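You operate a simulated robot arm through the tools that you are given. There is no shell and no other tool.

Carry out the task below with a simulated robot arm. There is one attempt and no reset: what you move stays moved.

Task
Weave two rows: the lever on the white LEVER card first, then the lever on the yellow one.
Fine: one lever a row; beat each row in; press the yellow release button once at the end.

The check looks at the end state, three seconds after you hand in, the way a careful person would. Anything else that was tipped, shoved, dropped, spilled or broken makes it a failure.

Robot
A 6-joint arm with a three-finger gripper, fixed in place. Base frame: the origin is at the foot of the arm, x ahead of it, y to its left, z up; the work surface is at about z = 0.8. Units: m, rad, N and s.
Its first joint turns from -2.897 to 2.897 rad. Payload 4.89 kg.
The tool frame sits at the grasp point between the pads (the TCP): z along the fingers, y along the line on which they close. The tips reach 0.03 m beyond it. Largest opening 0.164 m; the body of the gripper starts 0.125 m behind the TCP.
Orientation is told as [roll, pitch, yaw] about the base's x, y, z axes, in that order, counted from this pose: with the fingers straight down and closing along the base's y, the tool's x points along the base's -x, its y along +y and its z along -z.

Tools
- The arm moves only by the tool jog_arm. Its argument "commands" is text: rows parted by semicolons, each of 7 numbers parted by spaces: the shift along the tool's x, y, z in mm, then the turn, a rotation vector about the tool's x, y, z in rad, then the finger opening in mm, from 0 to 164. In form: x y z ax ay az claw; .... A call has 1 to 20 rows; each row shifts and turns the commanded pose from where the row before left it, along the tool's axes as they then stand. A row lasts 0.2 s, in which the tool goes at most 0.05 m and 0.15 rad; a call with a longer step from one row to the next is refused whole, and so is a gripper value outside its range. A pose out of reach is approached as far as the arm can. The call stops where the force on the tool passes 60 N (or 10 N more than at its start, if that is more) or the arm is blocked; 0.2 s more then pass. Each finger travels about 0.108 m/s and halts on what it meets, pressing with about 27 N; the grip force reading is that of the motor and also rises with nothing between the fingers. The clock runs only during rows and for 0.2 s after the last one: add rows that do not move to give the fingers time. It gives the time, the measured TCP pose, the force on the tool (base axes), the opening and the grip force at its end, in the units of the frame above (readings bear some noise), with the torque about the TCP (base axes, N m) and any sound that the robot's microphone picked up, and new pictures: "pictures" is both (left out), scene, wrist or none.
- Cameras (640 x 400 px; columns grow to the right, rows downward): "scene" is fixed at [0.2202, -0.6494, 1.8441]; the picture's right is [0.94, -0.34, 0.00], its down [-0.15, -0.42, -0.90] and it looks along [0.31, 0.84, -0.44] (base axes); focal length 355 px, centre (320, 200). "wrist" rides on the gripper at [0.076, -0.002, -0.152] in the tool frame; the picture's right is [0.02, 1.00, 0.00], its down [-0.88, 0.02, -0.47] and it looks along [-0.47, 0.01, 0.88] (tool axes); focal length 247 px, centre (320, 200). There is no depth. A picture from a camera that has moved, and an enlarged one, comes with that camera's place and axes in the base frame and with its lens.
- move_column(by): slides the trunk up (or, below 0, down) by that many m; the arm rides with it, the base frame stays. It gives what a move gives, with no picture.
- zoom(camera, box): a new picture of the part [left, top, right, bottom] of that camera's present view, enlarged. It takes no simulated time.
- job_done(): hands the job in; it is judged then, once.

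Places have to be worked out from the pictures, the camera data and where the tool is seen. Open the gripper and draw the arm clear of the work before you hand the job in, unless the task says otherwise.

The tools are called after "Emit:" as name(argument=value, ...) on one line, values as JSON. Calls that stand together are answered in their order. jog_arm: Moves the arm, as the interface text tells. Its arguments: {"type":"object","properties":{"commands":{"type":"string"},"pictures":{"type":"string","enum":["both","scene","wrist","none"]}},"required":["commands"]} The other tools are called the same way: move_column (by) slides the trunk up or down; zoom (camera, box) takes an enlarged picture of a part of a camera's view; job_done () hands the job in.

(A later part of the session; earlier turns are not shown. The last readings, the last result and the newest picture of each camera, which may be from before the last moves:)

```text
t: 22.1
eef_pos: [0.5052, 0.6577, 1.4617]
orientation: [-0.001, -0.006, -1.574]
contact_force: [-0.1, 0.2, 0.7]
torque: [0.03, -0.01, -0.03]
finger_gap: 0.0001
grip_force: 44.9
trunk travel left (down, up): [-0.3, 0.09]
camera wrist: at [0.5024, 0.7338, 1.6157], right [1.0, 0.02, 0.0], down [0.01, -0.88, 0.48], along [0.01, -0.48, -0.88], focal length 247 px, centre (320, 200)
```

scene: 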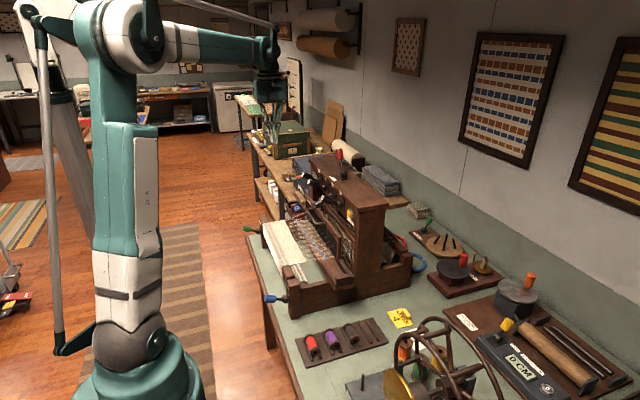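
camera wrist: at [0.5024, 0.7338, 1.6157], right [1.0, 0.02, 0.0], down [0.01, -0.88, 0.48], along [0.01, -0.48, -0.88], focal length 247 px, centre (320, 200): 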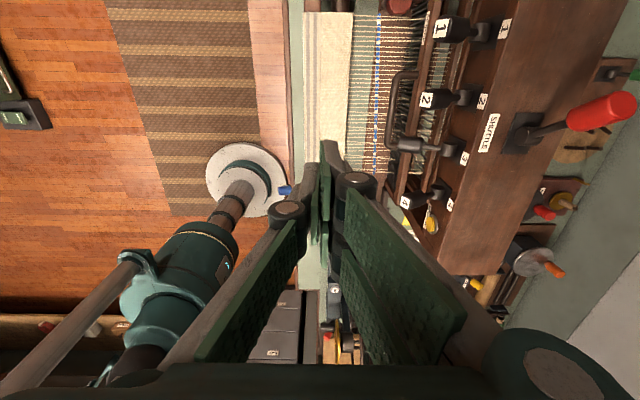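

The roll worked and the tool x axis now points along +y. This side view shows the weft and the handle, so I zoom in to refine the bar's position.

Emit:
zoom(camera="wrist", box=[320, 0, 560, 260])

Emit:
zoom(camera="scene", box=[250, 140, 390, 300])

```text
1.54 times, centred on (440, 130) of wrist
camera zoom: at [0.5024, 0.7338, 1.6157], right [1.0, 0.02, 0.0], down [0.01, -0.88, 0.48], along [0.01, -0.48, -0.88], focal length 380 px, centre (135, 308)
```

zoom: 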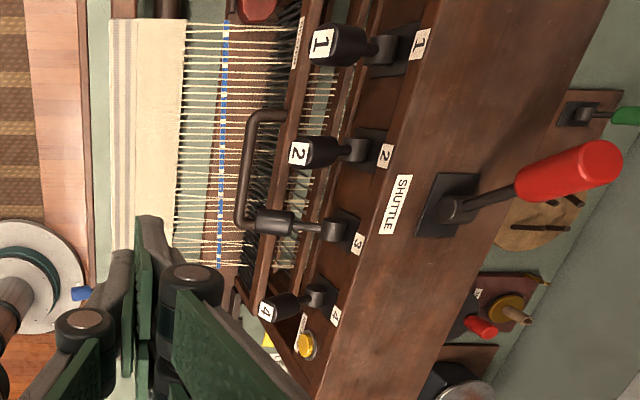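

```text
2.50 times, centred on (320, 220) of scene
camera zoom: at [0.2202, -0.6494, 1.8441], right [0.94, -0.34, 0.0], down [-0.15, -0.42, -0.9], along [0.31, 0.84, -0.44], focal length 887 px, centre (320, 150)
```

zoom: 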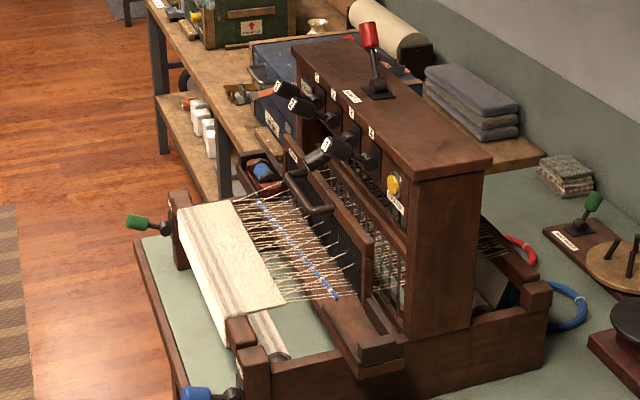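

This view confirms the bar centre at x ≈ 0.649, z ≈ 1.086. I now tilt the tool 55° forward so the fingers point forward and down, and open them to 40 mm.

Emit:
jog_arm(commands="0 0 0 -0.137 0 0 40; 0 0 0 -0.137 0 0 40; 0 0 0 -0.137 0 0 40; 0 0 0 -0.137 0 0 40; 0 0 0 -0.137 0 0 40; 0 0 0 -0.137 0 0 40; 0 0 0 -0.137 0 0 40; 0 0 0 0 0 0 40", pictures="both")

```text
t: 23.9
eef_pos: [0.5042, 0.6567, 1.464]
orientation: [0.96, -0.005, -1.574]
contact_force: [0.0, 0.6, -0.2]
torque: [0.01, -0.03, 0.0]
finger_gap: 0.04
grip_force: 0.0
trunk travel left (down, up): [-0.3, 0.09]
camera wrist: at [0.3785, 0.7341, 1.5491], right [0.57, 0.02, 0.82], down [-0.38, -0.88, 0.29], along [0.73, -0.48, -0.49], focal length 247 px, centre (320, 200)
```

scene: 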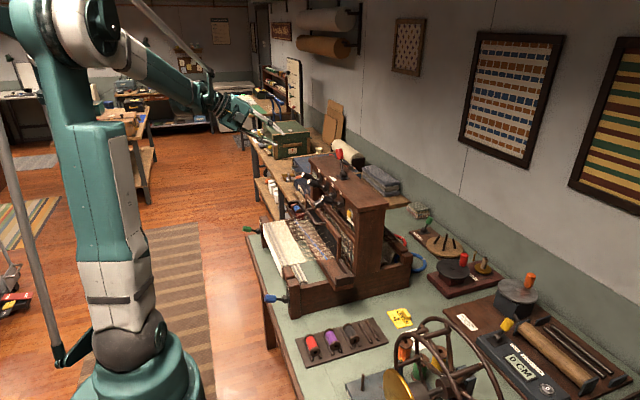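
wrist: 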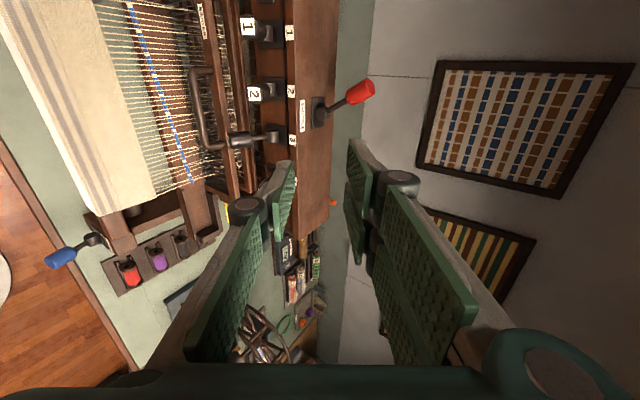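

The tilt succeeded: orientation is [0.96, 0, -1.574] and the opening is 40 mm. I move to a pre-grasp pose in front of the bar, about (0.575, 0.655, 1.138).

Emit:
jog_arm(commands="0 -28 30.5 0 0 0 40; 0 -28 30.5 0 0 0 40; 0 -28 30.5 0 0 0 40; 0 -28 30.5 0 0 0 40; 0 -28 30.5 0 0 0 40; 0 -28 30.5 0 0 0 40; 0 -28 30.5 0 0 0 40; 0 -28 30.5 0 0 0 40; 0 0 0 0 0 0 40", pictures="both")

Emit:
zoom(camera="scene", box=[240, 120, 380, 280])

Emit:
zoom(camera="wrist", box=[140, 20, 460, 240])

```text
t: 25.9
eef_pos: [0.5758, 0.6554, 1.1395]
orientation: [0.959, -0.007, -1.575]
contact_force: [0.7, 0.5, -0.5]
torque: [-0.08, 0.01, -0.09]
finger_gap: 0.04
grip_force: 0.0
trunk travel left (down, up): [-0.3, 0.09]
camera wrist: at [0.4501, 0.7328, 1.2254], right [0.57, 0.03, 0.82], down [-0.38, -0.88, 0.29], along [0.73, -0.48, -0.49], focal length 247 px, centre (320, 200)
```

scene: 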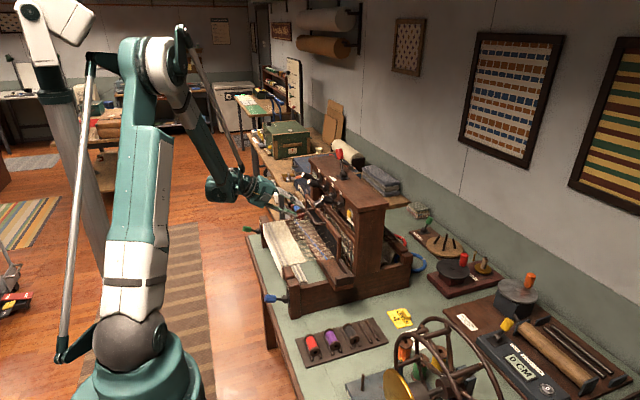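
wrist: 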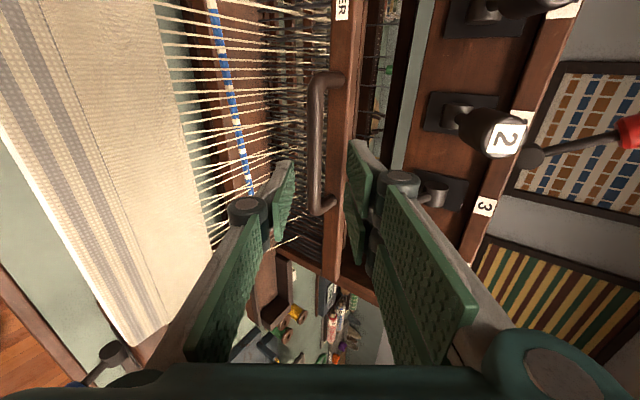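

```text
2.50 times, centred on (310, 200) of scene
camera zoom: at [0.2202, -0.6494, 1.8441], right [0.94, -0.34, 0.0], down [-0.15, -0.42, -0.9], along [0.31, 0.84, -0.44], focal length 887 px, centre (345, 200)
```

zoom: 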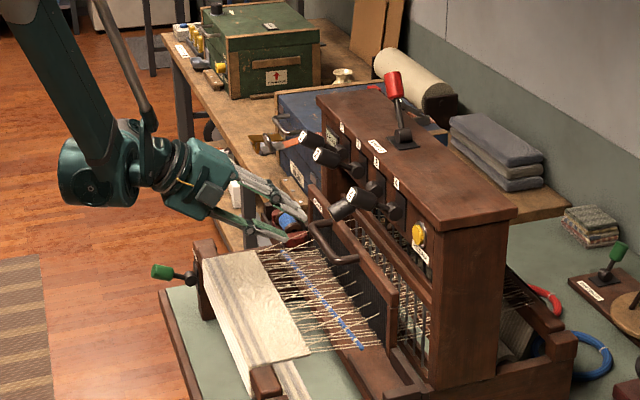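

```text
1.82 times, centred on (300, 130) of wrist
camera zoom: at [0.4501, 0.7328, 1.2254], right [0.57, 0.03, 0.82], down [-0.38, -0.88, 0.29], along [0.73, -0.48, -0.49], focal length 449 px, centre (356, 327)
```

zoom: 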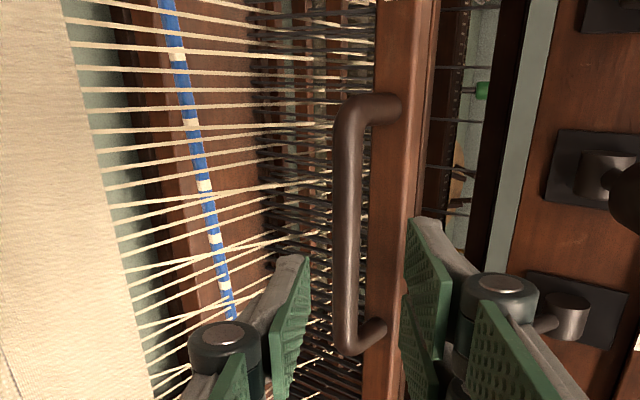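

The bar is lined up between the fingers, about 91 mm ahead of the TCP, and the rail's front face is at x ≈ 0.69. I advance 76 mm along the tool axis with a 2 mm correction across, so the tips end about 14 mm past the bar and stay short of the rail.

Emit:
jog_arm(commands="0 -0.5 19 0 0 0 40; 0 -0.5 19 0 0 0 40; 0 -0.5 19 0 0 0 40; 0 -0.5 19 0 0 0 40; 0 0 0 0 0 0 40", pictures="both")

Emit:
zoom(camera="wrist", box=[220, 80, 420, 240])

Emit:
zoom(camera="scene", box=[270, 160, 370, 260])

```text
t: 27.1
eef_pos: [0.6375, 0.6538, 1.0944]
orientation: [0.958, -0.004, -1.575]
contact_force: [0.2, 0.2, 0.1]
torque: [0.02, -0.02, -0.03]
finger_gap: 0.04
grip_force: 0.1
trunk travel left (down, up): [-0.3, 0.09]
camera wrist: at [0.5117, 0.7316, 1.1806], right [0.57, 0.02, 0.82], down [-0.38, -0.88, 0.29], along [0.72, -0.48, -0.5], focal length 247 px, centre (320, 200)
```

scene: 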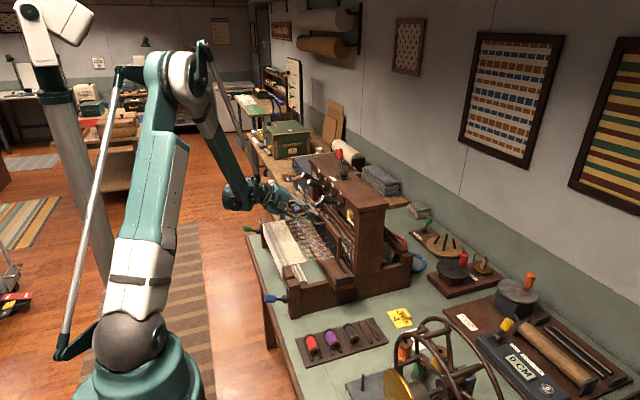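
wrist: 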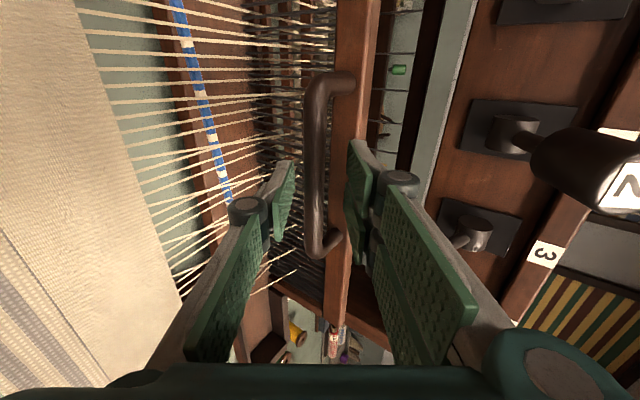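

```text
2.50 times, centred on (320, 160) of wrist
camera zoom: at [0.5117, 0.7316, 1.1806], right [0.57, 0.02, 0.82], down [-0.38, -0.88, 0.29], along [0.72, -0.48, -0.5], focal length 617 px, centre (320, 300)
```

zoom: 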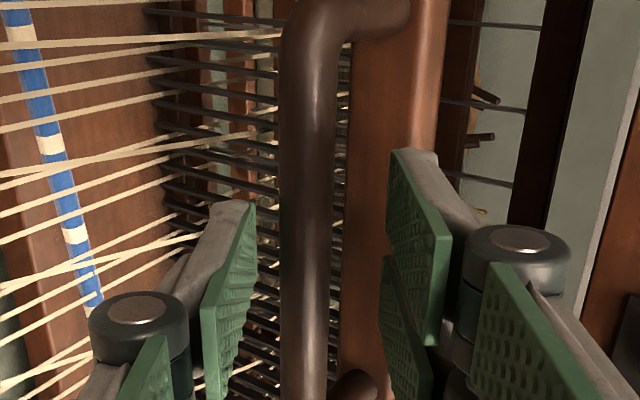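

```text
4.00 times, centred on (320, 210) of scene
camera zoom: at [0.2202, -0.6494, 1.8441], right [0.94, -0.34, 0.0], down [-0.15, -0.42, -0.9], along [0.31, 0.84, -0.44], focal length 1419 px, centre (320, 160)
```

zoom: 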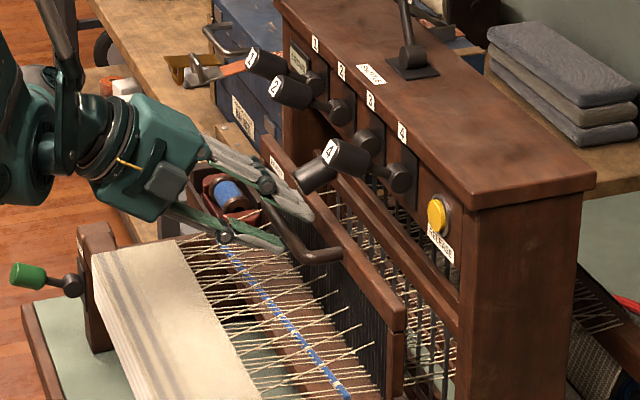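

The fingers straddle the bar cleanly, with the bar about 14 mm past the TCP. I close on it.

Emit:
jog_arm(commands="0 0 0 0 0 0 28; 0 0 0 0 0 0 18; 0 0 0 0 0 0 8; 0 0 0 0 0 0 8; 0 0 0 0 0 0 8", pictures="wrist")

```text
t: 28.3
eef_pos: [0.6379, 0.6536, 1.0948]
orientation: [0.958, -0.008, -1.573]
contact_force: [-14.9, -10.6, -28.1]
torque: [-0.1, 0.69, -0.28]
finger_gap: 0.0215
grip_force: 16.7
trunk travel left (down, up): [-0.3, 0.09]
camera wrist: at [0.5113, 0.7319, 1.1801], right [0.58, 0.02, 0.82], down [-0.38, -0.88, 0.29], along [0.72, -0.48, -0.5], focal length 247 px, centre (320, 200)
```

wrist: 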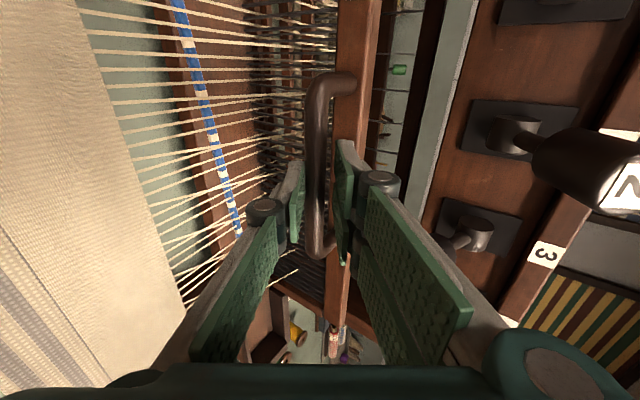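

The lower finger touched first: the gap is 21.5 mm and the reaction is along the closing axis, so the bar sits about 3 mm off centre. I shift the tool 3 mm toward it so both fingers close evenly.

Emit:
jog_arm(commands="0 -1.5 0 0 0 0 8; 0 -1.5 0 0 0 0 8; 0 0 0 0 0 0 8; 0 0 0 0 0 0 8", pictures="wrist")

Emit:
zoom(camera="wrist", box=[220, 80, 420, 280])

```text
t: 29.3
eef_pos: [0.6359, 0.6548, 1.0916]
orientation: [0.958, -0.005, -1.574]
contact_force: [-5.1, -5.3, -20.1]
torque: [0.06, 0.32, -0.12]
finger_gap: 0.0162
grip_force: 10.2
trunk travel left (down, up): [-0.3, 0.09]
camera wrist: at [0.5097, 0.7322, 1.1778], right [0.57, 0.02, 0.82], down [-0.38, -0.88, 0.29], along [0.72, -0.48, -0.5], focal length 247 px, centre (320, 200)
```

wrist: 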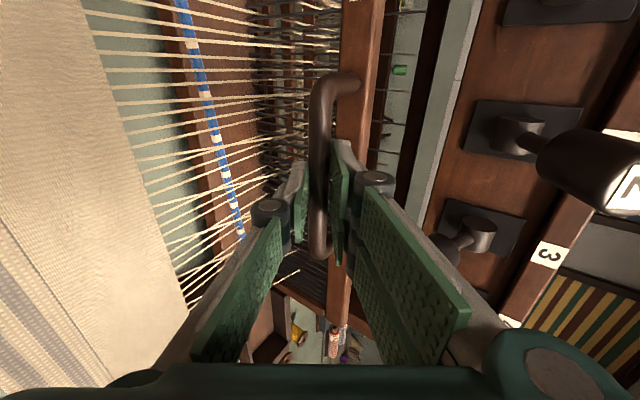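

```text
2.00 times, centred on (320, 180) of wrist
camera zoom: at [0.5097, 0.7322, 1.1778], right [0.57, 0.02, 0.82], down [-0.38, -0.88, 0.29], along [0.72, -0.48, -0.5], focal length 494 px, centre (320, 240)
```

zoom: 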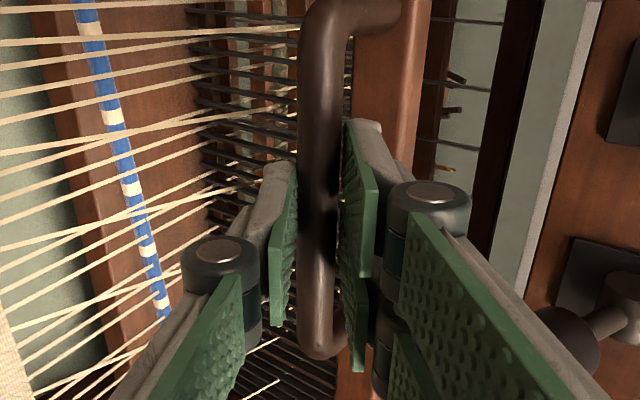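

The gap is now 16 mm, close to the bar's diameter, so the bar is nearly gripped. I nudge 1 mm more and firm up the grip.

Emit:
jog_arm(commands="0 -1 0 0 0 0 0; 0 0 0 0 0 0 0; 0 0 0 0 0 0 0", pictures="none")

```text
t: 30.1
eef_pos: [0.6342, 0.654, 1.091]
orientation: [0.96, -0.004, -1.573]
contact_force: [0.5, 10.6, 2.9]
torque: [1.03, -0.09, -0.52]
finger_gap: 0.0154
grip_force: 44.8
trunk travel left (down, up): [-0.3, 0.09]
```

The bar is firmly gripped (gap 15.4 mm, 45 N). I start pulling toward -x in small steps, watching the force to learn the beater's arc.

Emit:
jog_arm(commands="0 -4.6 -6.55 0 0 0 0; 0 -4.6 -6.55 0 0 0 0; 0 -4.6 -6.55 0 0 0 0; 0 0 0 0 0 0 0", pictures="both")

Emit:
zoom(camera="scene", box=[260, 160, 380, 280])

```text
t: 31.1
eef_pos: [0.6095, 0.6545, 1.0912]
orientation: [0.959, -0.005, -1.574]
contact_force: [1.4, 18.6, 18.9]
torque: [1.39, -0.4, -0.06]
finger_gap: 0.0152
grip_force: 44.5
trunk travel left (down, up): [-0.3, 0.09]
camera wrist: at [0.4834, 0.7322, 1.1774], right [0.57, 0.02, 0.82], down [-0.38, -0.88, 0.29], along [0.73, -0.48, -0.49], focal length 247 px, centre (320, 200)
```

scene: 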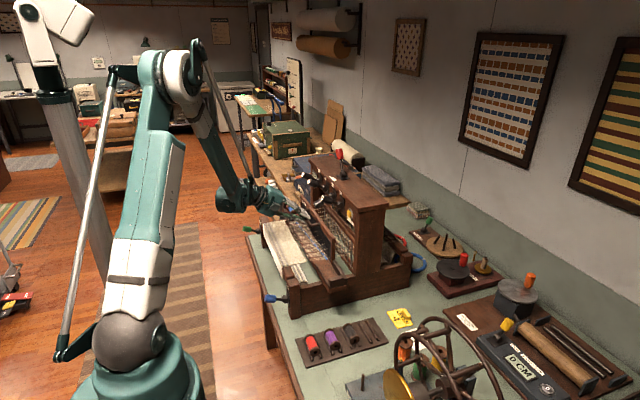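
wrist: 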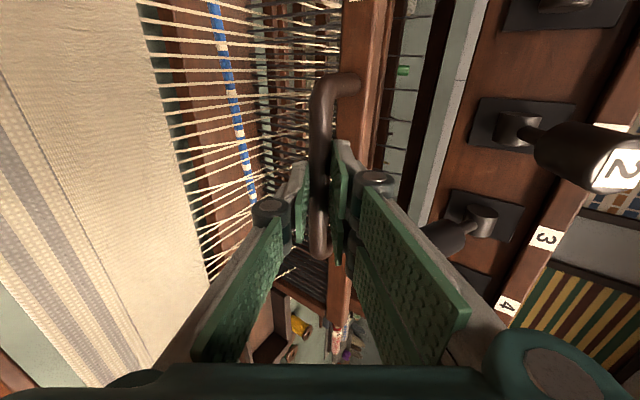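

```text
3.33 times, centred on (320, 220) of scene
camera zoom: at [0.2202, -0.6494, 1.8441], right [0.94, -0.34, 0.0], down [-0.15, -0.42, -0.9], along [0.31, 0.84, -0.44], focal length 1182 px, centre (320, 133)
```

zoom: 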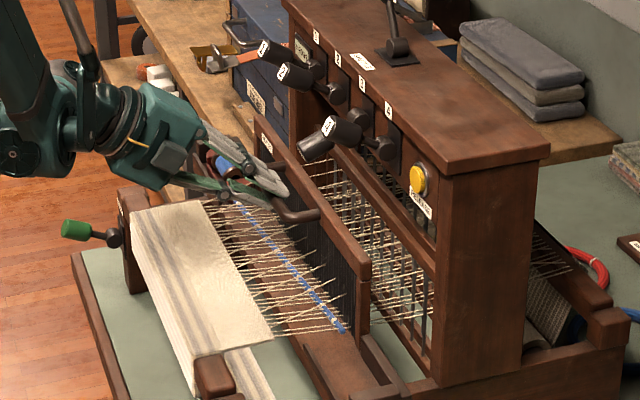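

The whole beater follows the handle. The bar pushes the tool slightly up and toward +y, so I correct by about 1 mm in each direction and keep pulling.

Emit:
jog_arm(commands="0.8 0.8 -0.6 0 0 0 0; 0 -4.4 -6.7 0 0 0 0; 0 -4.4 -6.7 0 0 0 0; 0 -4.4 -6.7 0 0 0 0; 0 0 0 0 0 0 0", pictures="none")

```text
t: 32.3
eef_pos: [0.5866, 0.6551, 1.0915]
orientation: [0.956, -0.006, -1.577]
contact_force: [2.1, 4.4, -22.9]
torque: [0.74, 0.39, -0.65]
finger_gap: 0.0158
grip_force: 45.1
trunk travel left (down, up): [-0.3, 0.09]
```

About 48 mm pulled so far. The vertical force has reversed, so the bar is starting to drop along its arc. I lower slightly and continue.

Emit:
jog_arm(commands="0 -0.9 0.6 0 0 0 0; 0 -4.9 -6.4 0 0 0 0; 0 -4.9 -6.4 0 0 0 0; 0 -4.9 -6.4 0 0 0 0; 0 0 0 0 0 0 0", pictures="both")

Emit:
zoom(camera="scene", box=[260, 160, 380, 280])

```text
t: 33.5
eef_pos: [0.5615, 0.6549, 1.0922]
orientation: [0.961, -0.005, -1.576]
contact_force: [2.4, 4.1, 14.2]
torque: [0.82, -0.27, -0.86]
finger_gap: 0.0154
grip_force: 44.6
trunk travel left (down, up): [-0.3, 0.09]
camera wrist: at [0.4356, 0.7322, 1.1774], right [0.57, 0.02, 0.82], down [-0.38, -0.88, 0.29], along [0.73, -0.48, -0.49], focal length 247 px, centre (320, 200)
```

scene: 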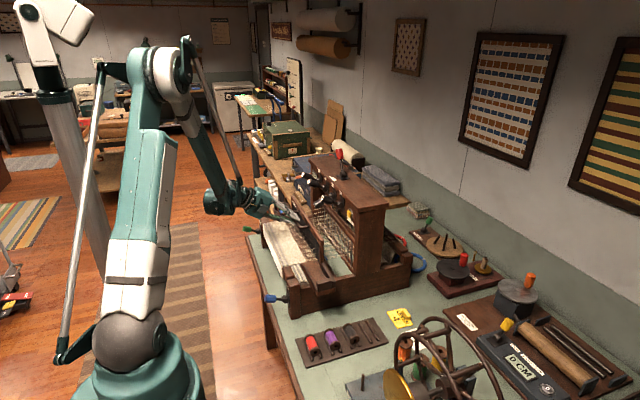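
wrist: 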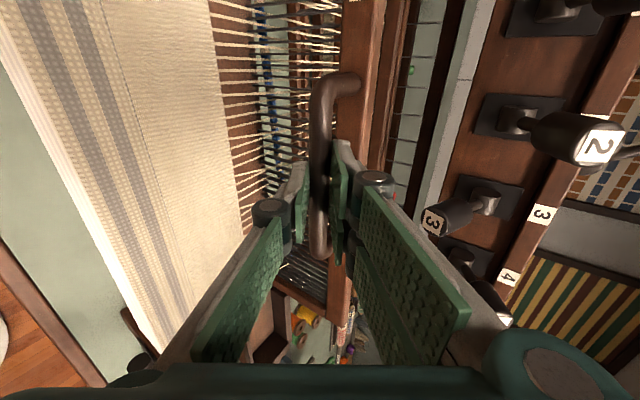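

```text
3.33 times, centred on (320, 220) of scene
camera zoom: at [0.2202, -0.6494, 1.8441], right [0.94, -0.34, 0.0], down [-0.15, -0.42, -0.9], along [0.31, 0.84, -0.44], focal length 1182 px, centre (320, 133)
```

zoom: 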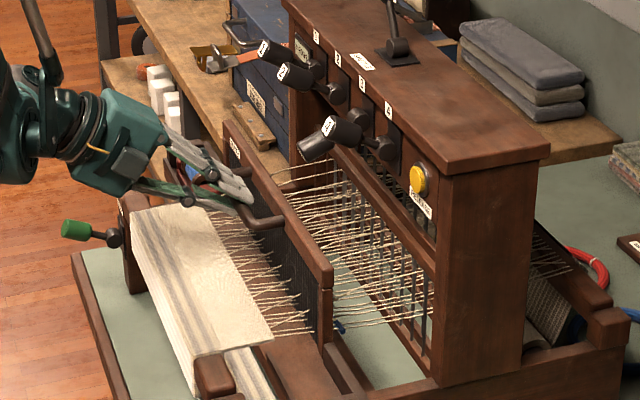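

The bar height has stayed constant, so the beater slides straight along x and is nearing the cloth edge. I keep pulling horizontally with a small upward correction.

Emit:
jog_arm(commands="0 0.5 -0.35 0 0 0 0; 0 -4.6 -6.55 0 0 0 0; 0 -4.6 -6.55 0 0 0 0; 0 -4.6 -6.55 0 0 0 0; 0 0 0 0 0 0 0", pictures="none")

```text
t: 34.7
eef_pos: [0.5372, 0.6551, 1.0913]
orientation: [0.959, -0.006, -1.575]
contact_force: [2.5, 4.0, 12.9]
torque: [0.96, -0.28, -0.58]
finger_gap: 0.0152
grip_force: 45.2
trunk travel left (down, up): [-0.3, 0.09]
```

Emit:
jog_arm(commands="0 -4.4 -6.7 0 0 0 0; 0 -4.6 -6.55 0 0 0 0; 0 0 0 0 0 0 0", pictures="both")

Emit:
zoom(camera="scene", box=[240, 160, 380, 280])

Emit:
zoom(camera="wrist", box=[200, 0, 400, 200])

```text
t: 35.5
eef_pos: [0.5244, 0.6548, 1.0923]
orientation: [0.961, -0.006, -1.576]
contact_force: [44.8, 7.8, 26.3]
torque: [0.79, -0.98, -0.8]
finger_gap: 0.0156
grip_force: 45.0
trunk travel left (down, up): [-0.3, 0.09]
camera wrist: at [0.3984, 0.7322, 1.1777], right [0.57, 0.02, 0.82], down [-0.38, -0.88, 0.29], along [0.73, -0.48, -0.49], focal length 247 px, centre (320, 200)
```

scene: 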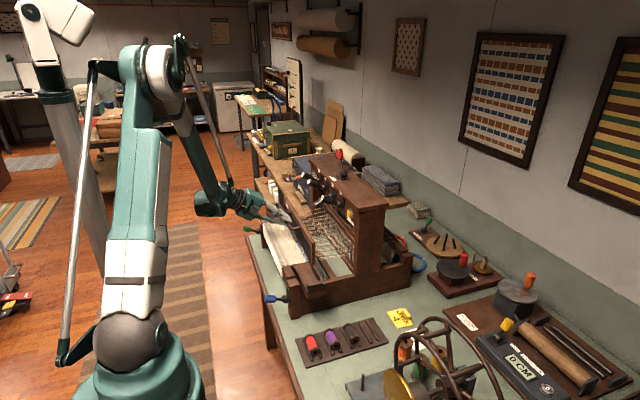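
wrist: 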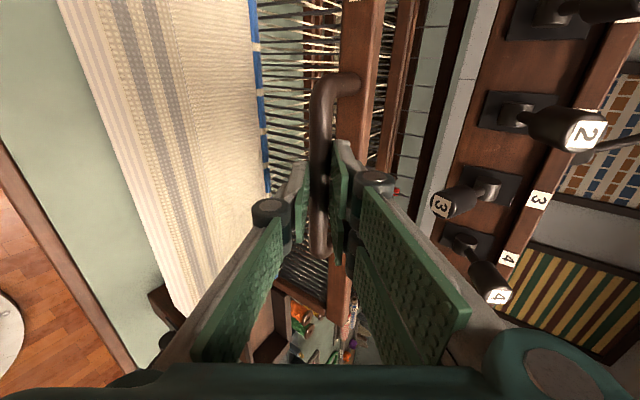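

```text
3.33 times, centred on (310, 220) of scene
camera zoom: at [0.2202, -0.6494, 1.8441], right [0.94, -0.34, 0.0], down [-0.15, -0.42, -0.9], along [0.31, 0.84, -0.44], focal length 1182 px, centre (353, 133)
```

zoom: 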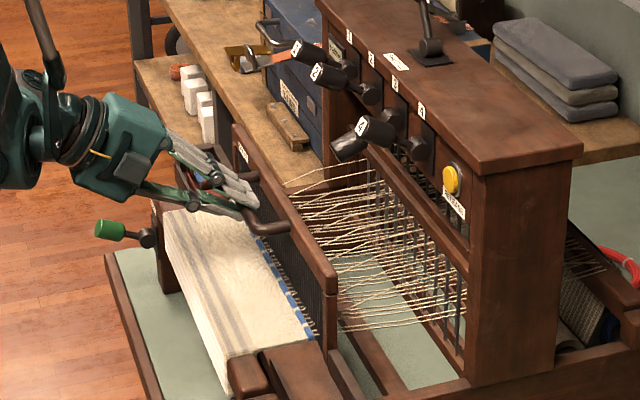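

```text
2.00 times, centred on (300, 100) of wrist
camera zoom: at [0.3984, 0.7322, 1.1777], right [0.57, 0.02, 0.82], down [-0.38, -0.88, 0.29], along [0.73, -0.48, -0.49], focal length 494 px, centre (360, 400)
```

zoom: 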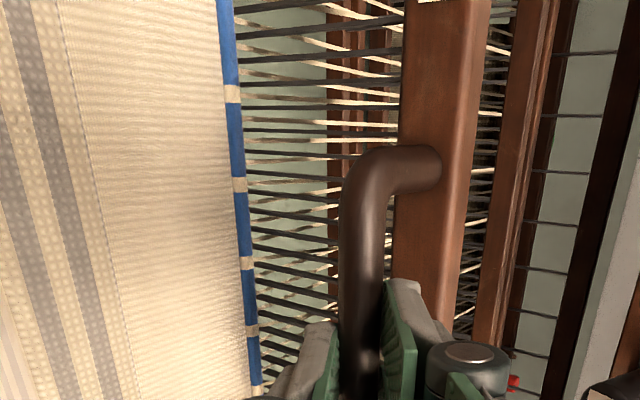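

The pull force rose to 45 N and the blue weft is now packed against the cloth edge, so the first row is beaten. I push the beater back to its rest position, still gripping the bar.

Emit:
jog_arm(commands="0 3.8 3.5 0 0 0 0; 0 5.74 8.19 0 0 0 0; 0 5.74 8.19 0 0 0 0; 0 5.74 8.19 0 0 0 0; 0 5.74 8.19 0 0 0 0; 0 5.74 8.19 0 0 0 0; 0 5.74 8.19 0 0 0 0; 0 5.74 8.19 0 0 0 0; 0 5.74 8.19 0 0 0 0; 0 0 0 0 0 0 0", pictures="both")

Emit:
zoom(camera="scene", box=[240, 160, 380, 280])

```text
t: 37.7
eef_pos: [0.6072, 0.6536, 1.0919]
orientation: [0.958, -0.004, -1.574]
contact_force: [2.4, -3.2, -10.7]
torque: [1.24, 0.15, 0.0]
finger_gap: 0.0153
grip_force: 44.7
trunk travel left (down, up): [-0.3, 0.09]
camera wrist: at [0.482, 0.7321, 1.1781], right [0.58, 0.02, 0.82], down [-0.38, -0.88, 0.29], along [0.72, -0.48, -0.5], focal length 247 px, centre (320, 200)
```

scene: 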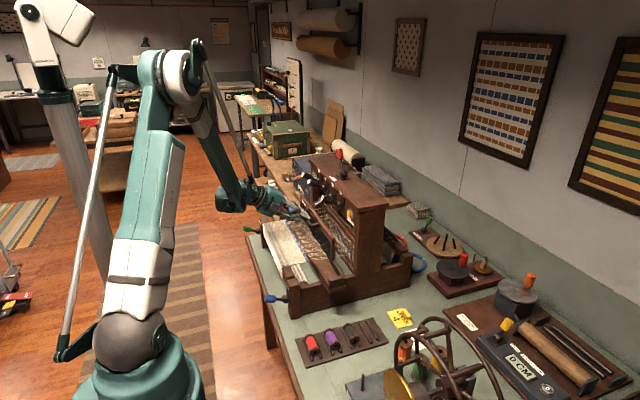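
wrist: 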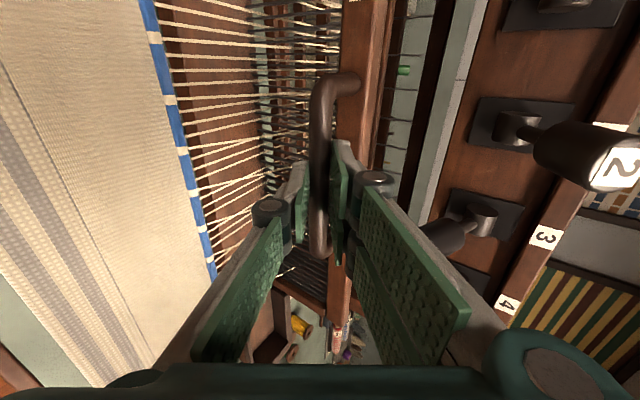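

```text
3.33 times, centred on (310, 220) of scene
camera zoom: at [0.2202, -0.6494, 1.8441], right [0.94, -0.34, 0.0], down [-0.15, -0.42, -0.9], along [0.31, 0.84, -0.44], focal length 1182 px, centre (353, 133)
```

zoom: 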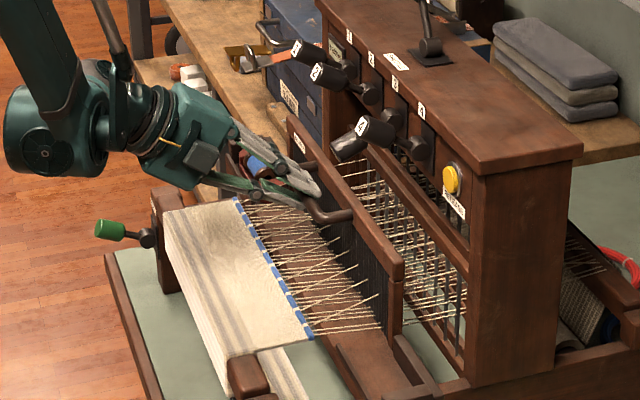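

The weft stays packed at the cloth edge and lever 3 is still down. I push the remaining 27 mm or so until the beater meets its back stop.

Emit:
jog_arm(commands="0 5.0 8.5 0 0 0 0; 0 5.4 7.7 0 0 0 0; 0 2.87 4.1 0 0 0 0; 0 1.7 2.45 0 0 0 0; 0 0 0 0 0 0 0", pictures="none")

```text
t: 38.9
eef_pos: [0.6347, 0.6545, 1.091]
orientation: [0.957, -0.008, -1.574]
contact_force: [0.5, 3.1, 1.6]
torque: [0.82, -0.02, -0.78]
finger_gap: 0.0152
grip_force: 45.4
trunk travel left (down, up): [-0.3, 0.09]
```

The TCP is back at x = 0.6347, where I first gripped the bar. I push 3 mm more gently to feel for the back stop.

Emit:
jog_arm(commands="0 0.86 1.23 0 0 0 0; 0 0.86 1.23 0 0 0 0; 0 0 0 0 0 0 0", pictures="none")

```text
t: 39.7
eef_pos: [0.6351, 0.6551, 1.0924]
orientation: [0.958, -0.006, -1.574]
contact_force: [-42.2, -7.7, -4.7]
torque: [0.92, 0.69, -0.37]
finger_gap: 0.0155
grip_force: 44.7
trunk travel left (down, up): [-0.3, 0.09]
```

The beater is at its back stop (-42 N). I relieve the push, open the fingers to 40 mm and withdraw straight back along the tool axis.

Emit:
jog_arm(commands="0 -1.4 -2.0 0 0 0 0; 0 0 0 0 0 0 20; 0 0.5 0 0 0 0 30; 0 0.5 0 0 0 0 40; 0 0 0 0 0 0 40; 0 0 -20 0 0 0 40; 0 0 -30 0 0 0 40; 0 0 -40 0 0 0 40; 0 0 0 0 0 0 40", pictures="both")

Emit:
zoom(camera="scene", box=[240, 140, 390, 290])

Emit:
zoom(camera="wrist", box=[140, 0, 500, 240])

```text
t: 41.7
eef_pos: [0.5615, 0.6542, 1.1452]
orientation: [0.961, -0.006, -1.574]
contact_force: [0.0, -0.6, 0.2]
torque: [0.04, 0.06, 0.1]
finger_gap: 0.04
grip_force: 0.1
trunk travel left (down, up): [-0.3, 0.09]
camera wrist: at [0.435, 0.7314, 1.2305], right [0.57, 0.02, 0.82], down [-0.38, -0.88, 0.29], along [0.73, -0.48, -0.49], focal length 247 px, centre (320, 200)
```

scene: 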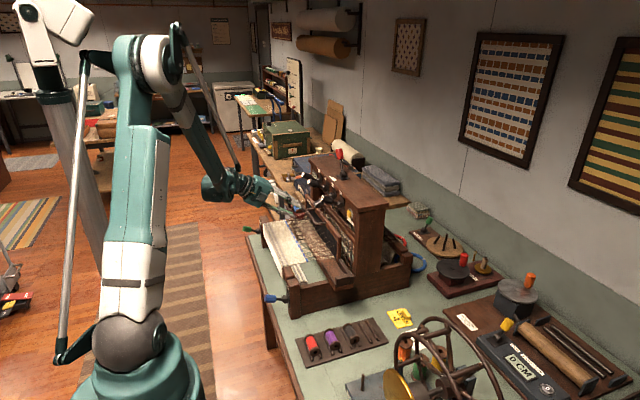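
wrist: 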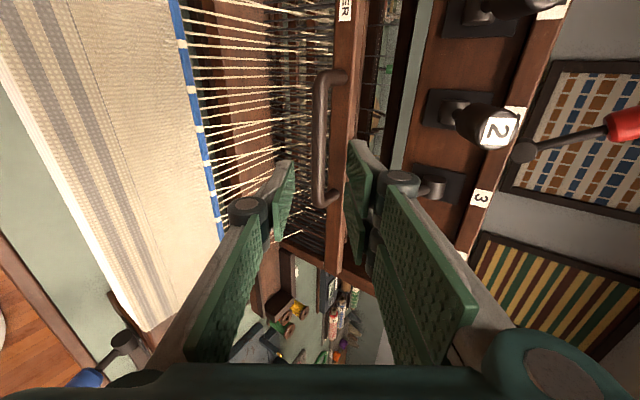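

```text
2.67 times, centred on (315, 215) of scene
camera zoom: at [0.2202, -0.6494, 1.8441], right [0.94, -0.34, 0.0], down [-0.15, -0.42, -0.9], along [0.31, 0.84, -0.44], focal length 946 px, centre (333, 160)
```

zoom: 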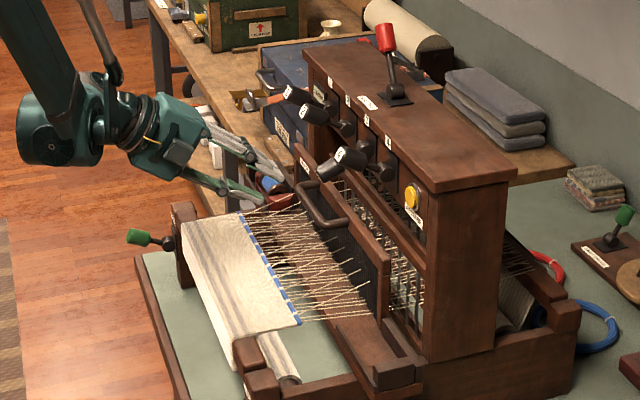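

```text
1.67 times, centred on (320, 120) of wrist
camera zoom: at [0.435, 0.7314, 1.2305], right [0.57, 0.02, 0.82], down [-0.38, -0.88, 0.29], along [0.73, -0.48, -0.49], focal length 412 px, centre (320, 333)
```

zoom: 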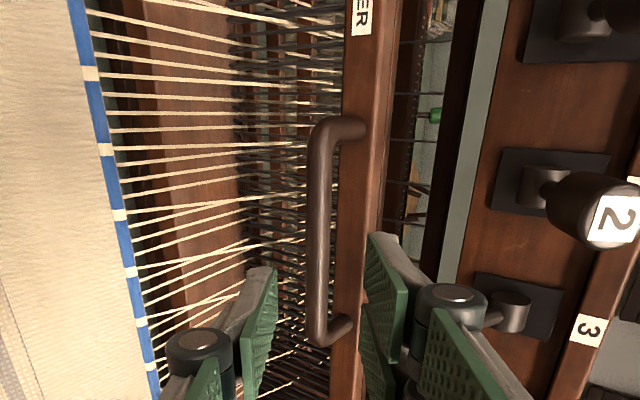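

Row 1 is beaten in, the beater is back and lever 3 is still latched down. For row 2 I'll press lever 4 first and watch whether lever 3 pops up by itself. I keep the tilted tool, close the fingers, and move up, across to y = 0.523, and in above the lever 4 knob.

Emit:
jog_arm(commands="0 27.4 -28.4 0 0 0 0; 0 27.4 -28.4 0 0 0 0; 0 27.4 -28.4 0 0 0 0; 0 27.4 -28.4 0 0 0 0; -43.7 0 0 0 0 0 0; -43.7 0 0 0 0 0 0; -43.7 0 0 0 0 0 0; 0 0 0 0 0 0 0", pictures="both")

Emit:
zoom(camera="wrist", box=[140, 0, 500, 240])

Emit:
zoom(camera="scene", box=[260, 130, 390, 260])

```text
t: 43.5
eef_pos: [0.5312, 0.5235, 1.2978]
orientation: [0.959, -0.006, -1.574]
contact_force: [1.3, -0.1, -0.3]
torque: [0.0, 0.04, 0.01]
finger_gap: 0.0
grip_force: 26.5
trunk travel left (down, up): [-0.3, 0.09]
camera wrist: at [0.405, 0.6004, 1.3845], right [0.57, 0.02, 0.82], down [-0.38, -0.88, 0.29], along [0.73, -0.48, -0.5], focal length 247 px, centre (320, 200)
```

scene: 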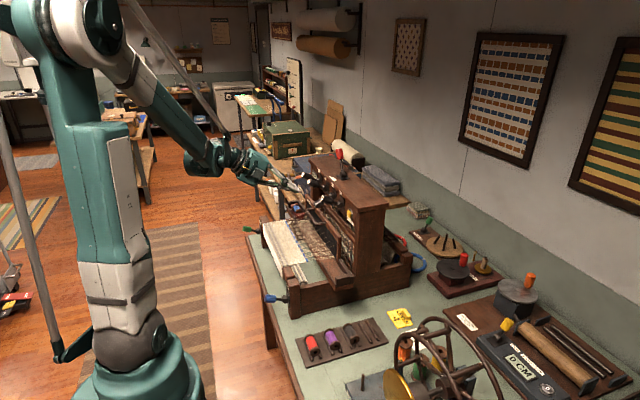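
wrist: 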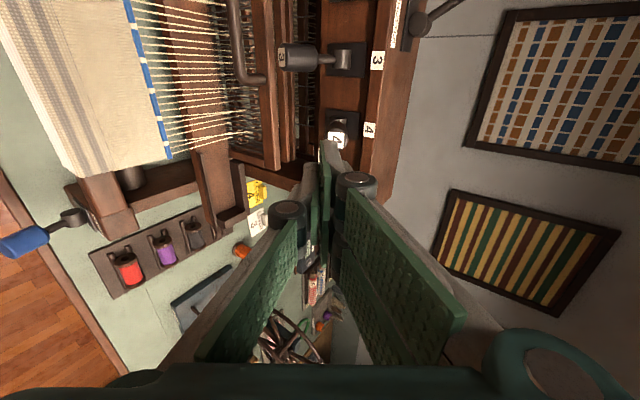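

```text
1.67 times, centred on (320, 120) of wrist
camera zoom: at [0.405, 0.6004, 1.3845], right [0.57, 0.02, 0.82], down [-0.38, -0.88, 0.29], along [0.73, -0.48, -0.5], focal length 412 px, centre (320, 333)
```

zoom: 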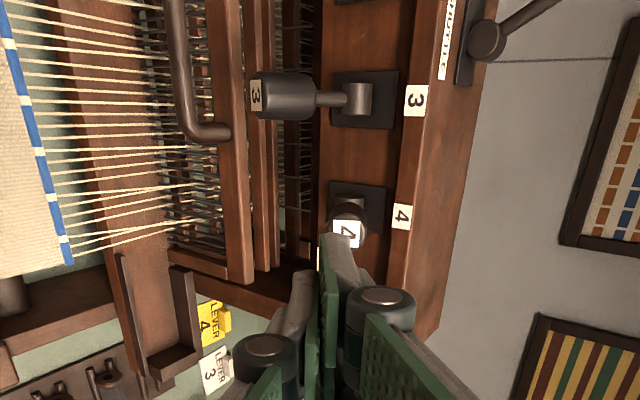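

```text
3.08 times, centred on (325, 195) of scene
camera zoom: at [0.2202, -0.6494, 1.8441], right [0.94, -0.34, 0.0], down [-0.15, -0.42, -0.9], along [0.31, 0.84, -0.44], focal length 1092 px, centre (305, 215)
```

zoom: 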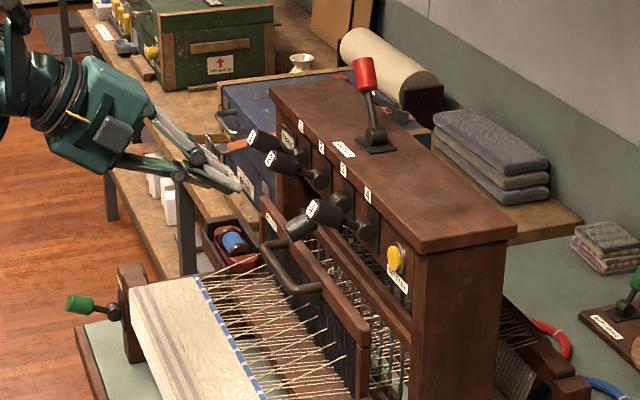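

The label check confirms the lever 4 tip at (0.655, 0.522, 1.235). I move in over the knob, then start pressing straight down.

Emit:
jog_arm(commands="0 24.9 35.5 0 0 0 0; 0 24.9 35.5 0 0 0 0; 0 24.9 35.5 0 0 0 0; 0 -6.55 4.59 0 0 0 0; 0 -6.55 4.59 0 0 0 0; 0 -6.55 4.59 0 0 0 0; 0 0 0 0 0 0 0", pictures="both")

Emit:
zoom(camera="scene", box=[280, 150, 370, 240])

Emit:
zoom(camera="wrist", box=[200, 40, 440, 220])

```text
t: 45.1
eef_pos: [0.6629, 0.5223, 1.2751]
orientation: [0.958, -0.005, -1.575]
contact_force: [0.4, 1.2, -0.4]
torque: [0.01, 0.01, -0.05]
finger_gap: 0.0001
grip_force: 26.7
trunk travel left (down, up): [-0.3, 0.09]
camera wrist: at [0.536, 0.6012, 1.3615], right [0.57, 0.02, 0.82], down [-0.38, -0.88, 0.29], along [0.73, -0.48, -0.49], focal length 247 px, centre (320, 200)
```

scene: 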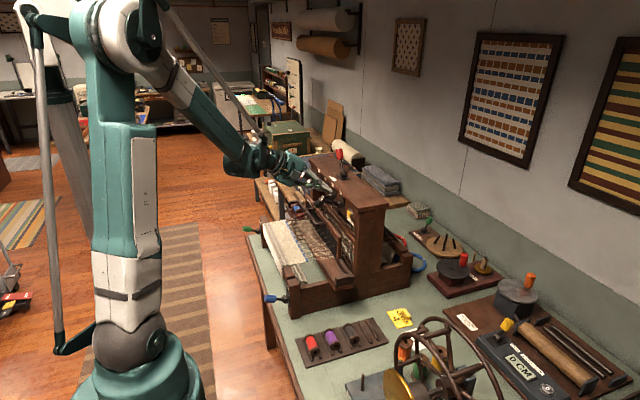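
wrist: 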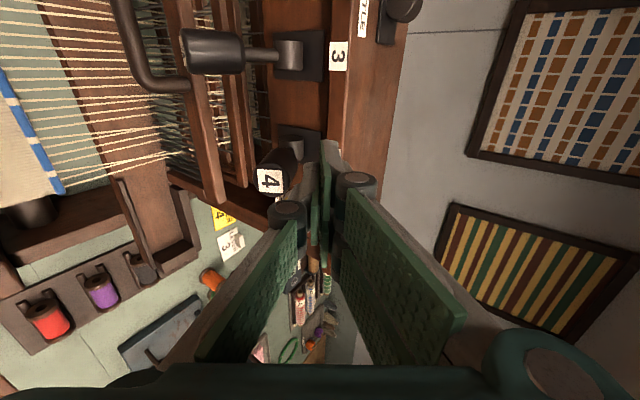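

```text
4.44 times, centred on (325, 195) of scene
camera zoom: at [0.2202, -0.6494, 1.8441], right [0.94, -0.34, 0.0], down [-0.15, -0.42, -0.9], along [0.31, 0.84, -0.44], focal length 1577 px, centre (298, 222)
```

zoom: 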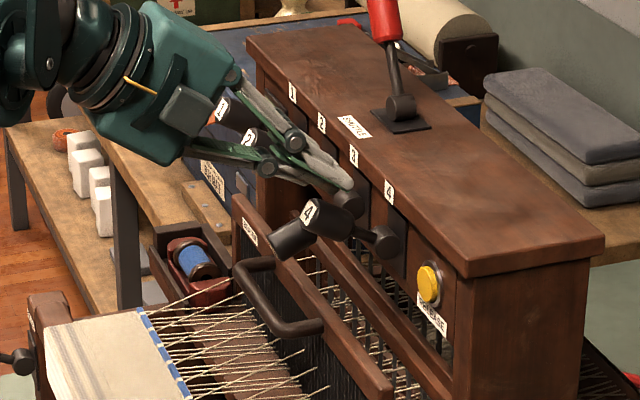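

```text
2.22 times, centred on (320, 130) of wrist
camera zoom: at [0.536, 0.6012, 1.3615], right [0.57, 0.02, 0.82], down [-0.38, -0.88, 0.29], along [0.73, -0.48, -0.49], focal length 549 px, centre (320, 356)
```

zoom: 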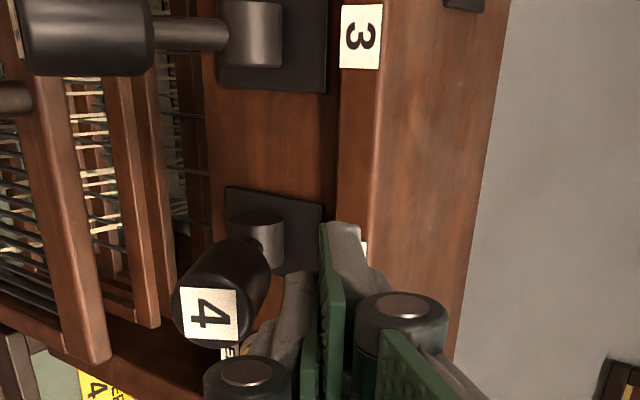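

The fingertips sit on top of the lever 4 knob as planned. I press down further in small steps.

Emit:
jog_arm(commands="0 -6.55 4.59 0 0 0 0; 0 -6.55 4.59 0 0 0 0; 0 -6.55 4.59 0 0 0 0; 0 -6.55 4.59 0 0 0 0; 0 -6.55 4.59 0 0 0 0; 0 -4.9 3.44 0 0 0 0; 0 -4.1 2.87 0 0 0 0; 0 0 0 0 0 0 0", pictures="both")

Emit:
zoom(camera="scene", box=[280, 150, 370, 240])

```text
t: 46.9
eef_pos: [0.6609, 0.5245, 1.2255]
orientation: [0.959, -0.004, -1.574]
contact_force: [0.4, 0.0, 1.1]
torque: [0.0, -0.03, -0.02]
finger_gap: 0.0
grip_force: 26.9
trunk travel left (down, up): [-0.3, 0.09]
camera wrist: at [0.5352, 0.6018, 1.3115], right [0.57, 0.02, 0.82], down [-0.38, -0.88, 0.29], along [0.73, -0.48, -0.49], focal length 247 px, centre (320, 200)
```

scene: 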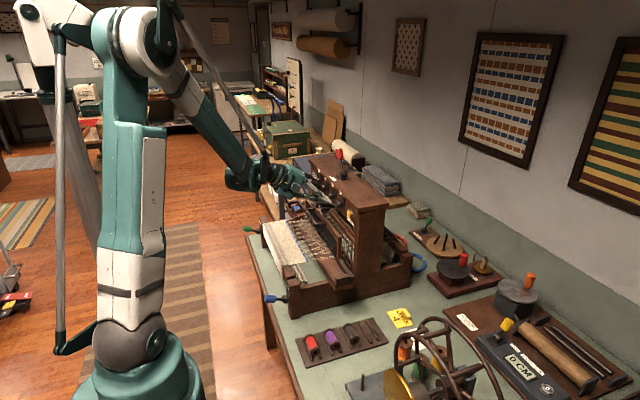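
wrist: 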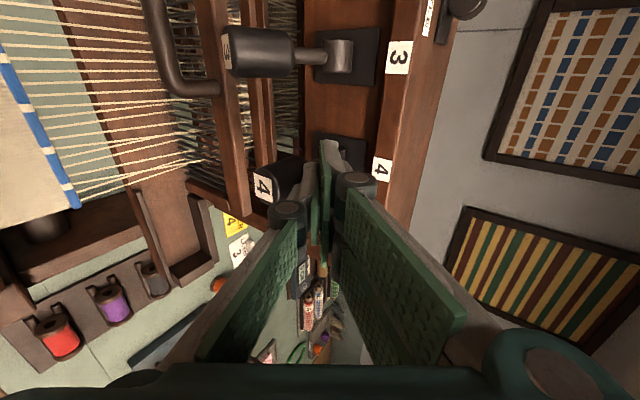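

```text
4.44 times, centred on (325, 195) of scene
camera zoom: at [0.2202, -0.6494, 1.8441], right [0.94, -0.34, 0.0], down [-0.15, -0.42, -0.9], along [0.31, 0.84, -0.44], focal length 1577 px, centre (298, 222)
```

zoom: 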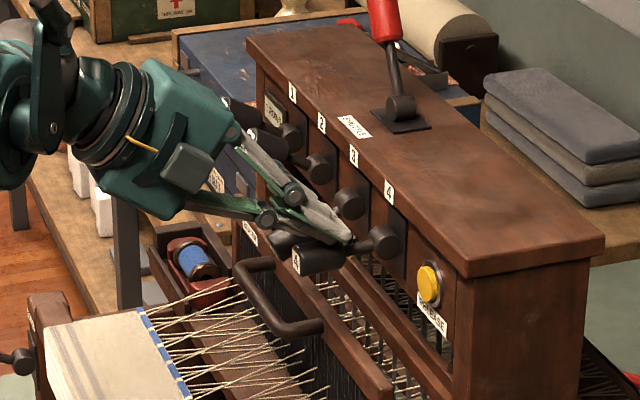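

Lever 4 is about level, still with low force. I continue down in 5 mm steps toward its stop.

Emit:
jog_arm(commands="0 -4.1 2.87 0 0 0 0; 0 -4.1 2.87 0 0 0 0; 0 -4.1 2.87 0 0 0 0; 0 -3.3 2.3 0 0 0 0; 0 0 0 0 0 0 0", pictures="both")

Emit:
zoom(camera="scene", box=[280, 150, 370, 240])

```text
t: 48.1
eef_pos: [0.6619, 0.5231, 1.206]
orientation: [0.959, -0.006, -1.575]
contact_force: [-0.2, 0.5, 0.9]
torque: [0.0, -0.01, 0.01]
finger_gap: 0.0001
grip_force: 27.3
trunk travel left (down, up): [-0.3, 0.09]
camera wrist: at [0.5349, 0.601, 1.2923], right [0.57, 0.02, 0.82], down [-0.38, -0.88, 0.29], along [0.73, -0.48, -0.49], focal length 247 px, centre (320, 200)
```

scene: 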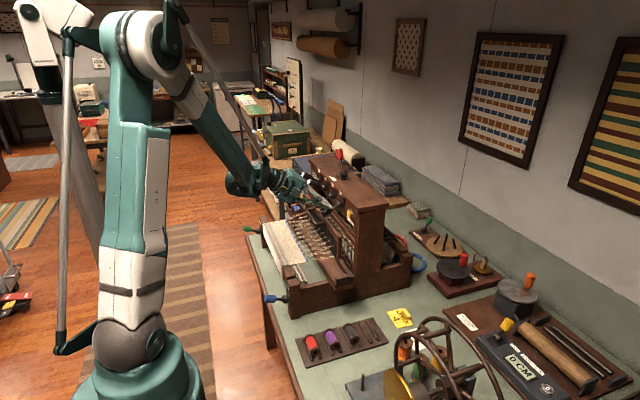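
wrist: 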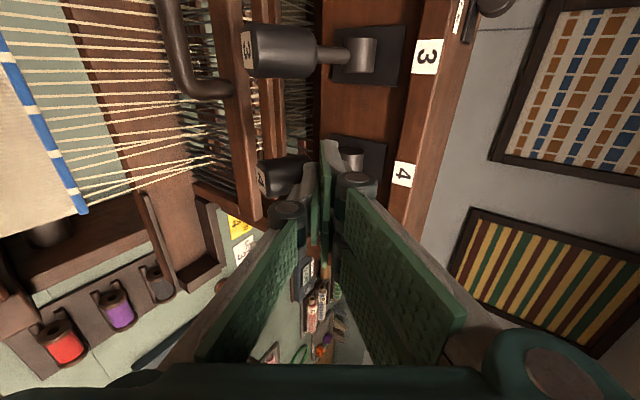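

```text
4.44 times, centred on (325, 195) of scene
camera zoom: at [0.2202, -0.6494, 1.8441], right [0.94, -0.34, 0.0], down [-0.15, -0.42, -0.9], along [0.31, 0.84, -0.44], focal length 1577 px, centre (298, 222)
```

zoom: 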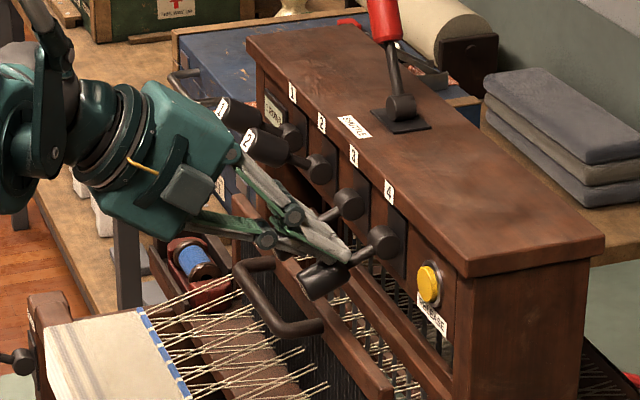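

Lever 4 is below level now and the force is still low. I keep pressing toward the stop.

Emit:
jog_arm(commands="0 -3.3 2.3 0 0 0 0; 0 -3.3 2.3 0 0 0 0; 0 -2.5 1.7 0 0 0 0; 0 0 0 0 0 0 0", pictures="both")

Emit:
zoom(camera="scene", box=[280, 150, 370, 240])

```text
t: 49.1
eef_pos: [0.6613, 0.523, 1.1972]
orientation: [0.962, -0.007, -1.573]
contact_force: [-0.5, 1.3, 45.7]
torque: [0.0, -0.72, 0.04]
finger_gap: 0.0
grip_force: 26.7
trunk travel left (down, up): [-0.3, 0.09]
camera wrist: at [0.5341, 0.6007, 1.2829], right [0.57, 0.02, 0.82], down [-0.38, -0.88, 0.29], along [0.73, -0.48, -0.49], focal length 247 px, centre (320, 200)
```

scene: 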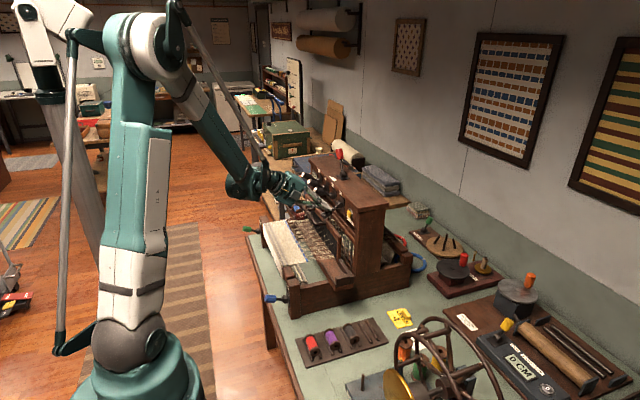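
wrist: 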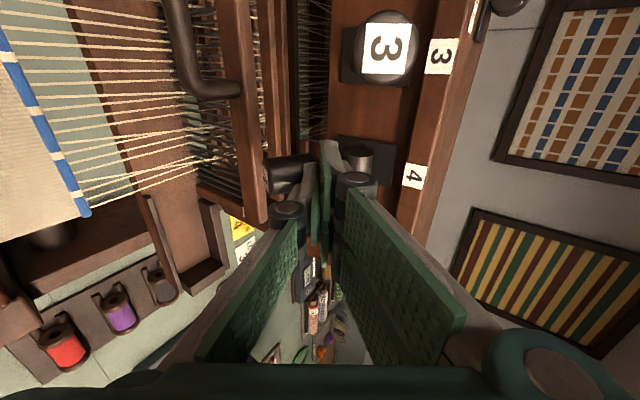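

```text
4.44 times, centred on (325, 195) of scene
camera zoom: at [0.2202, -0.6494, 1.8441], right [0.94, -0.34, 0.0], down [-0.15, -0.42, -0.9], along [0.31, 0.84, -0.44], focal length 1577 px, centre (298, 222)
```

zoom: 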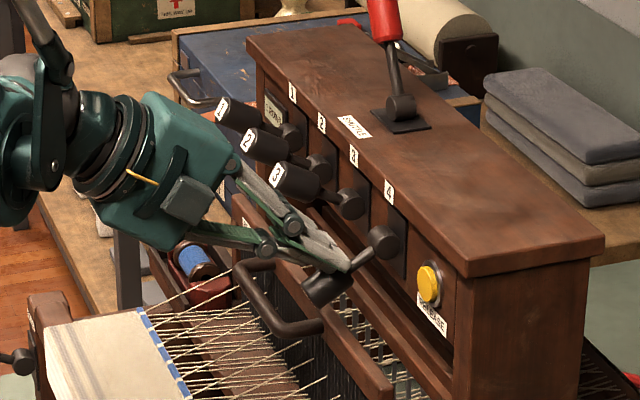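

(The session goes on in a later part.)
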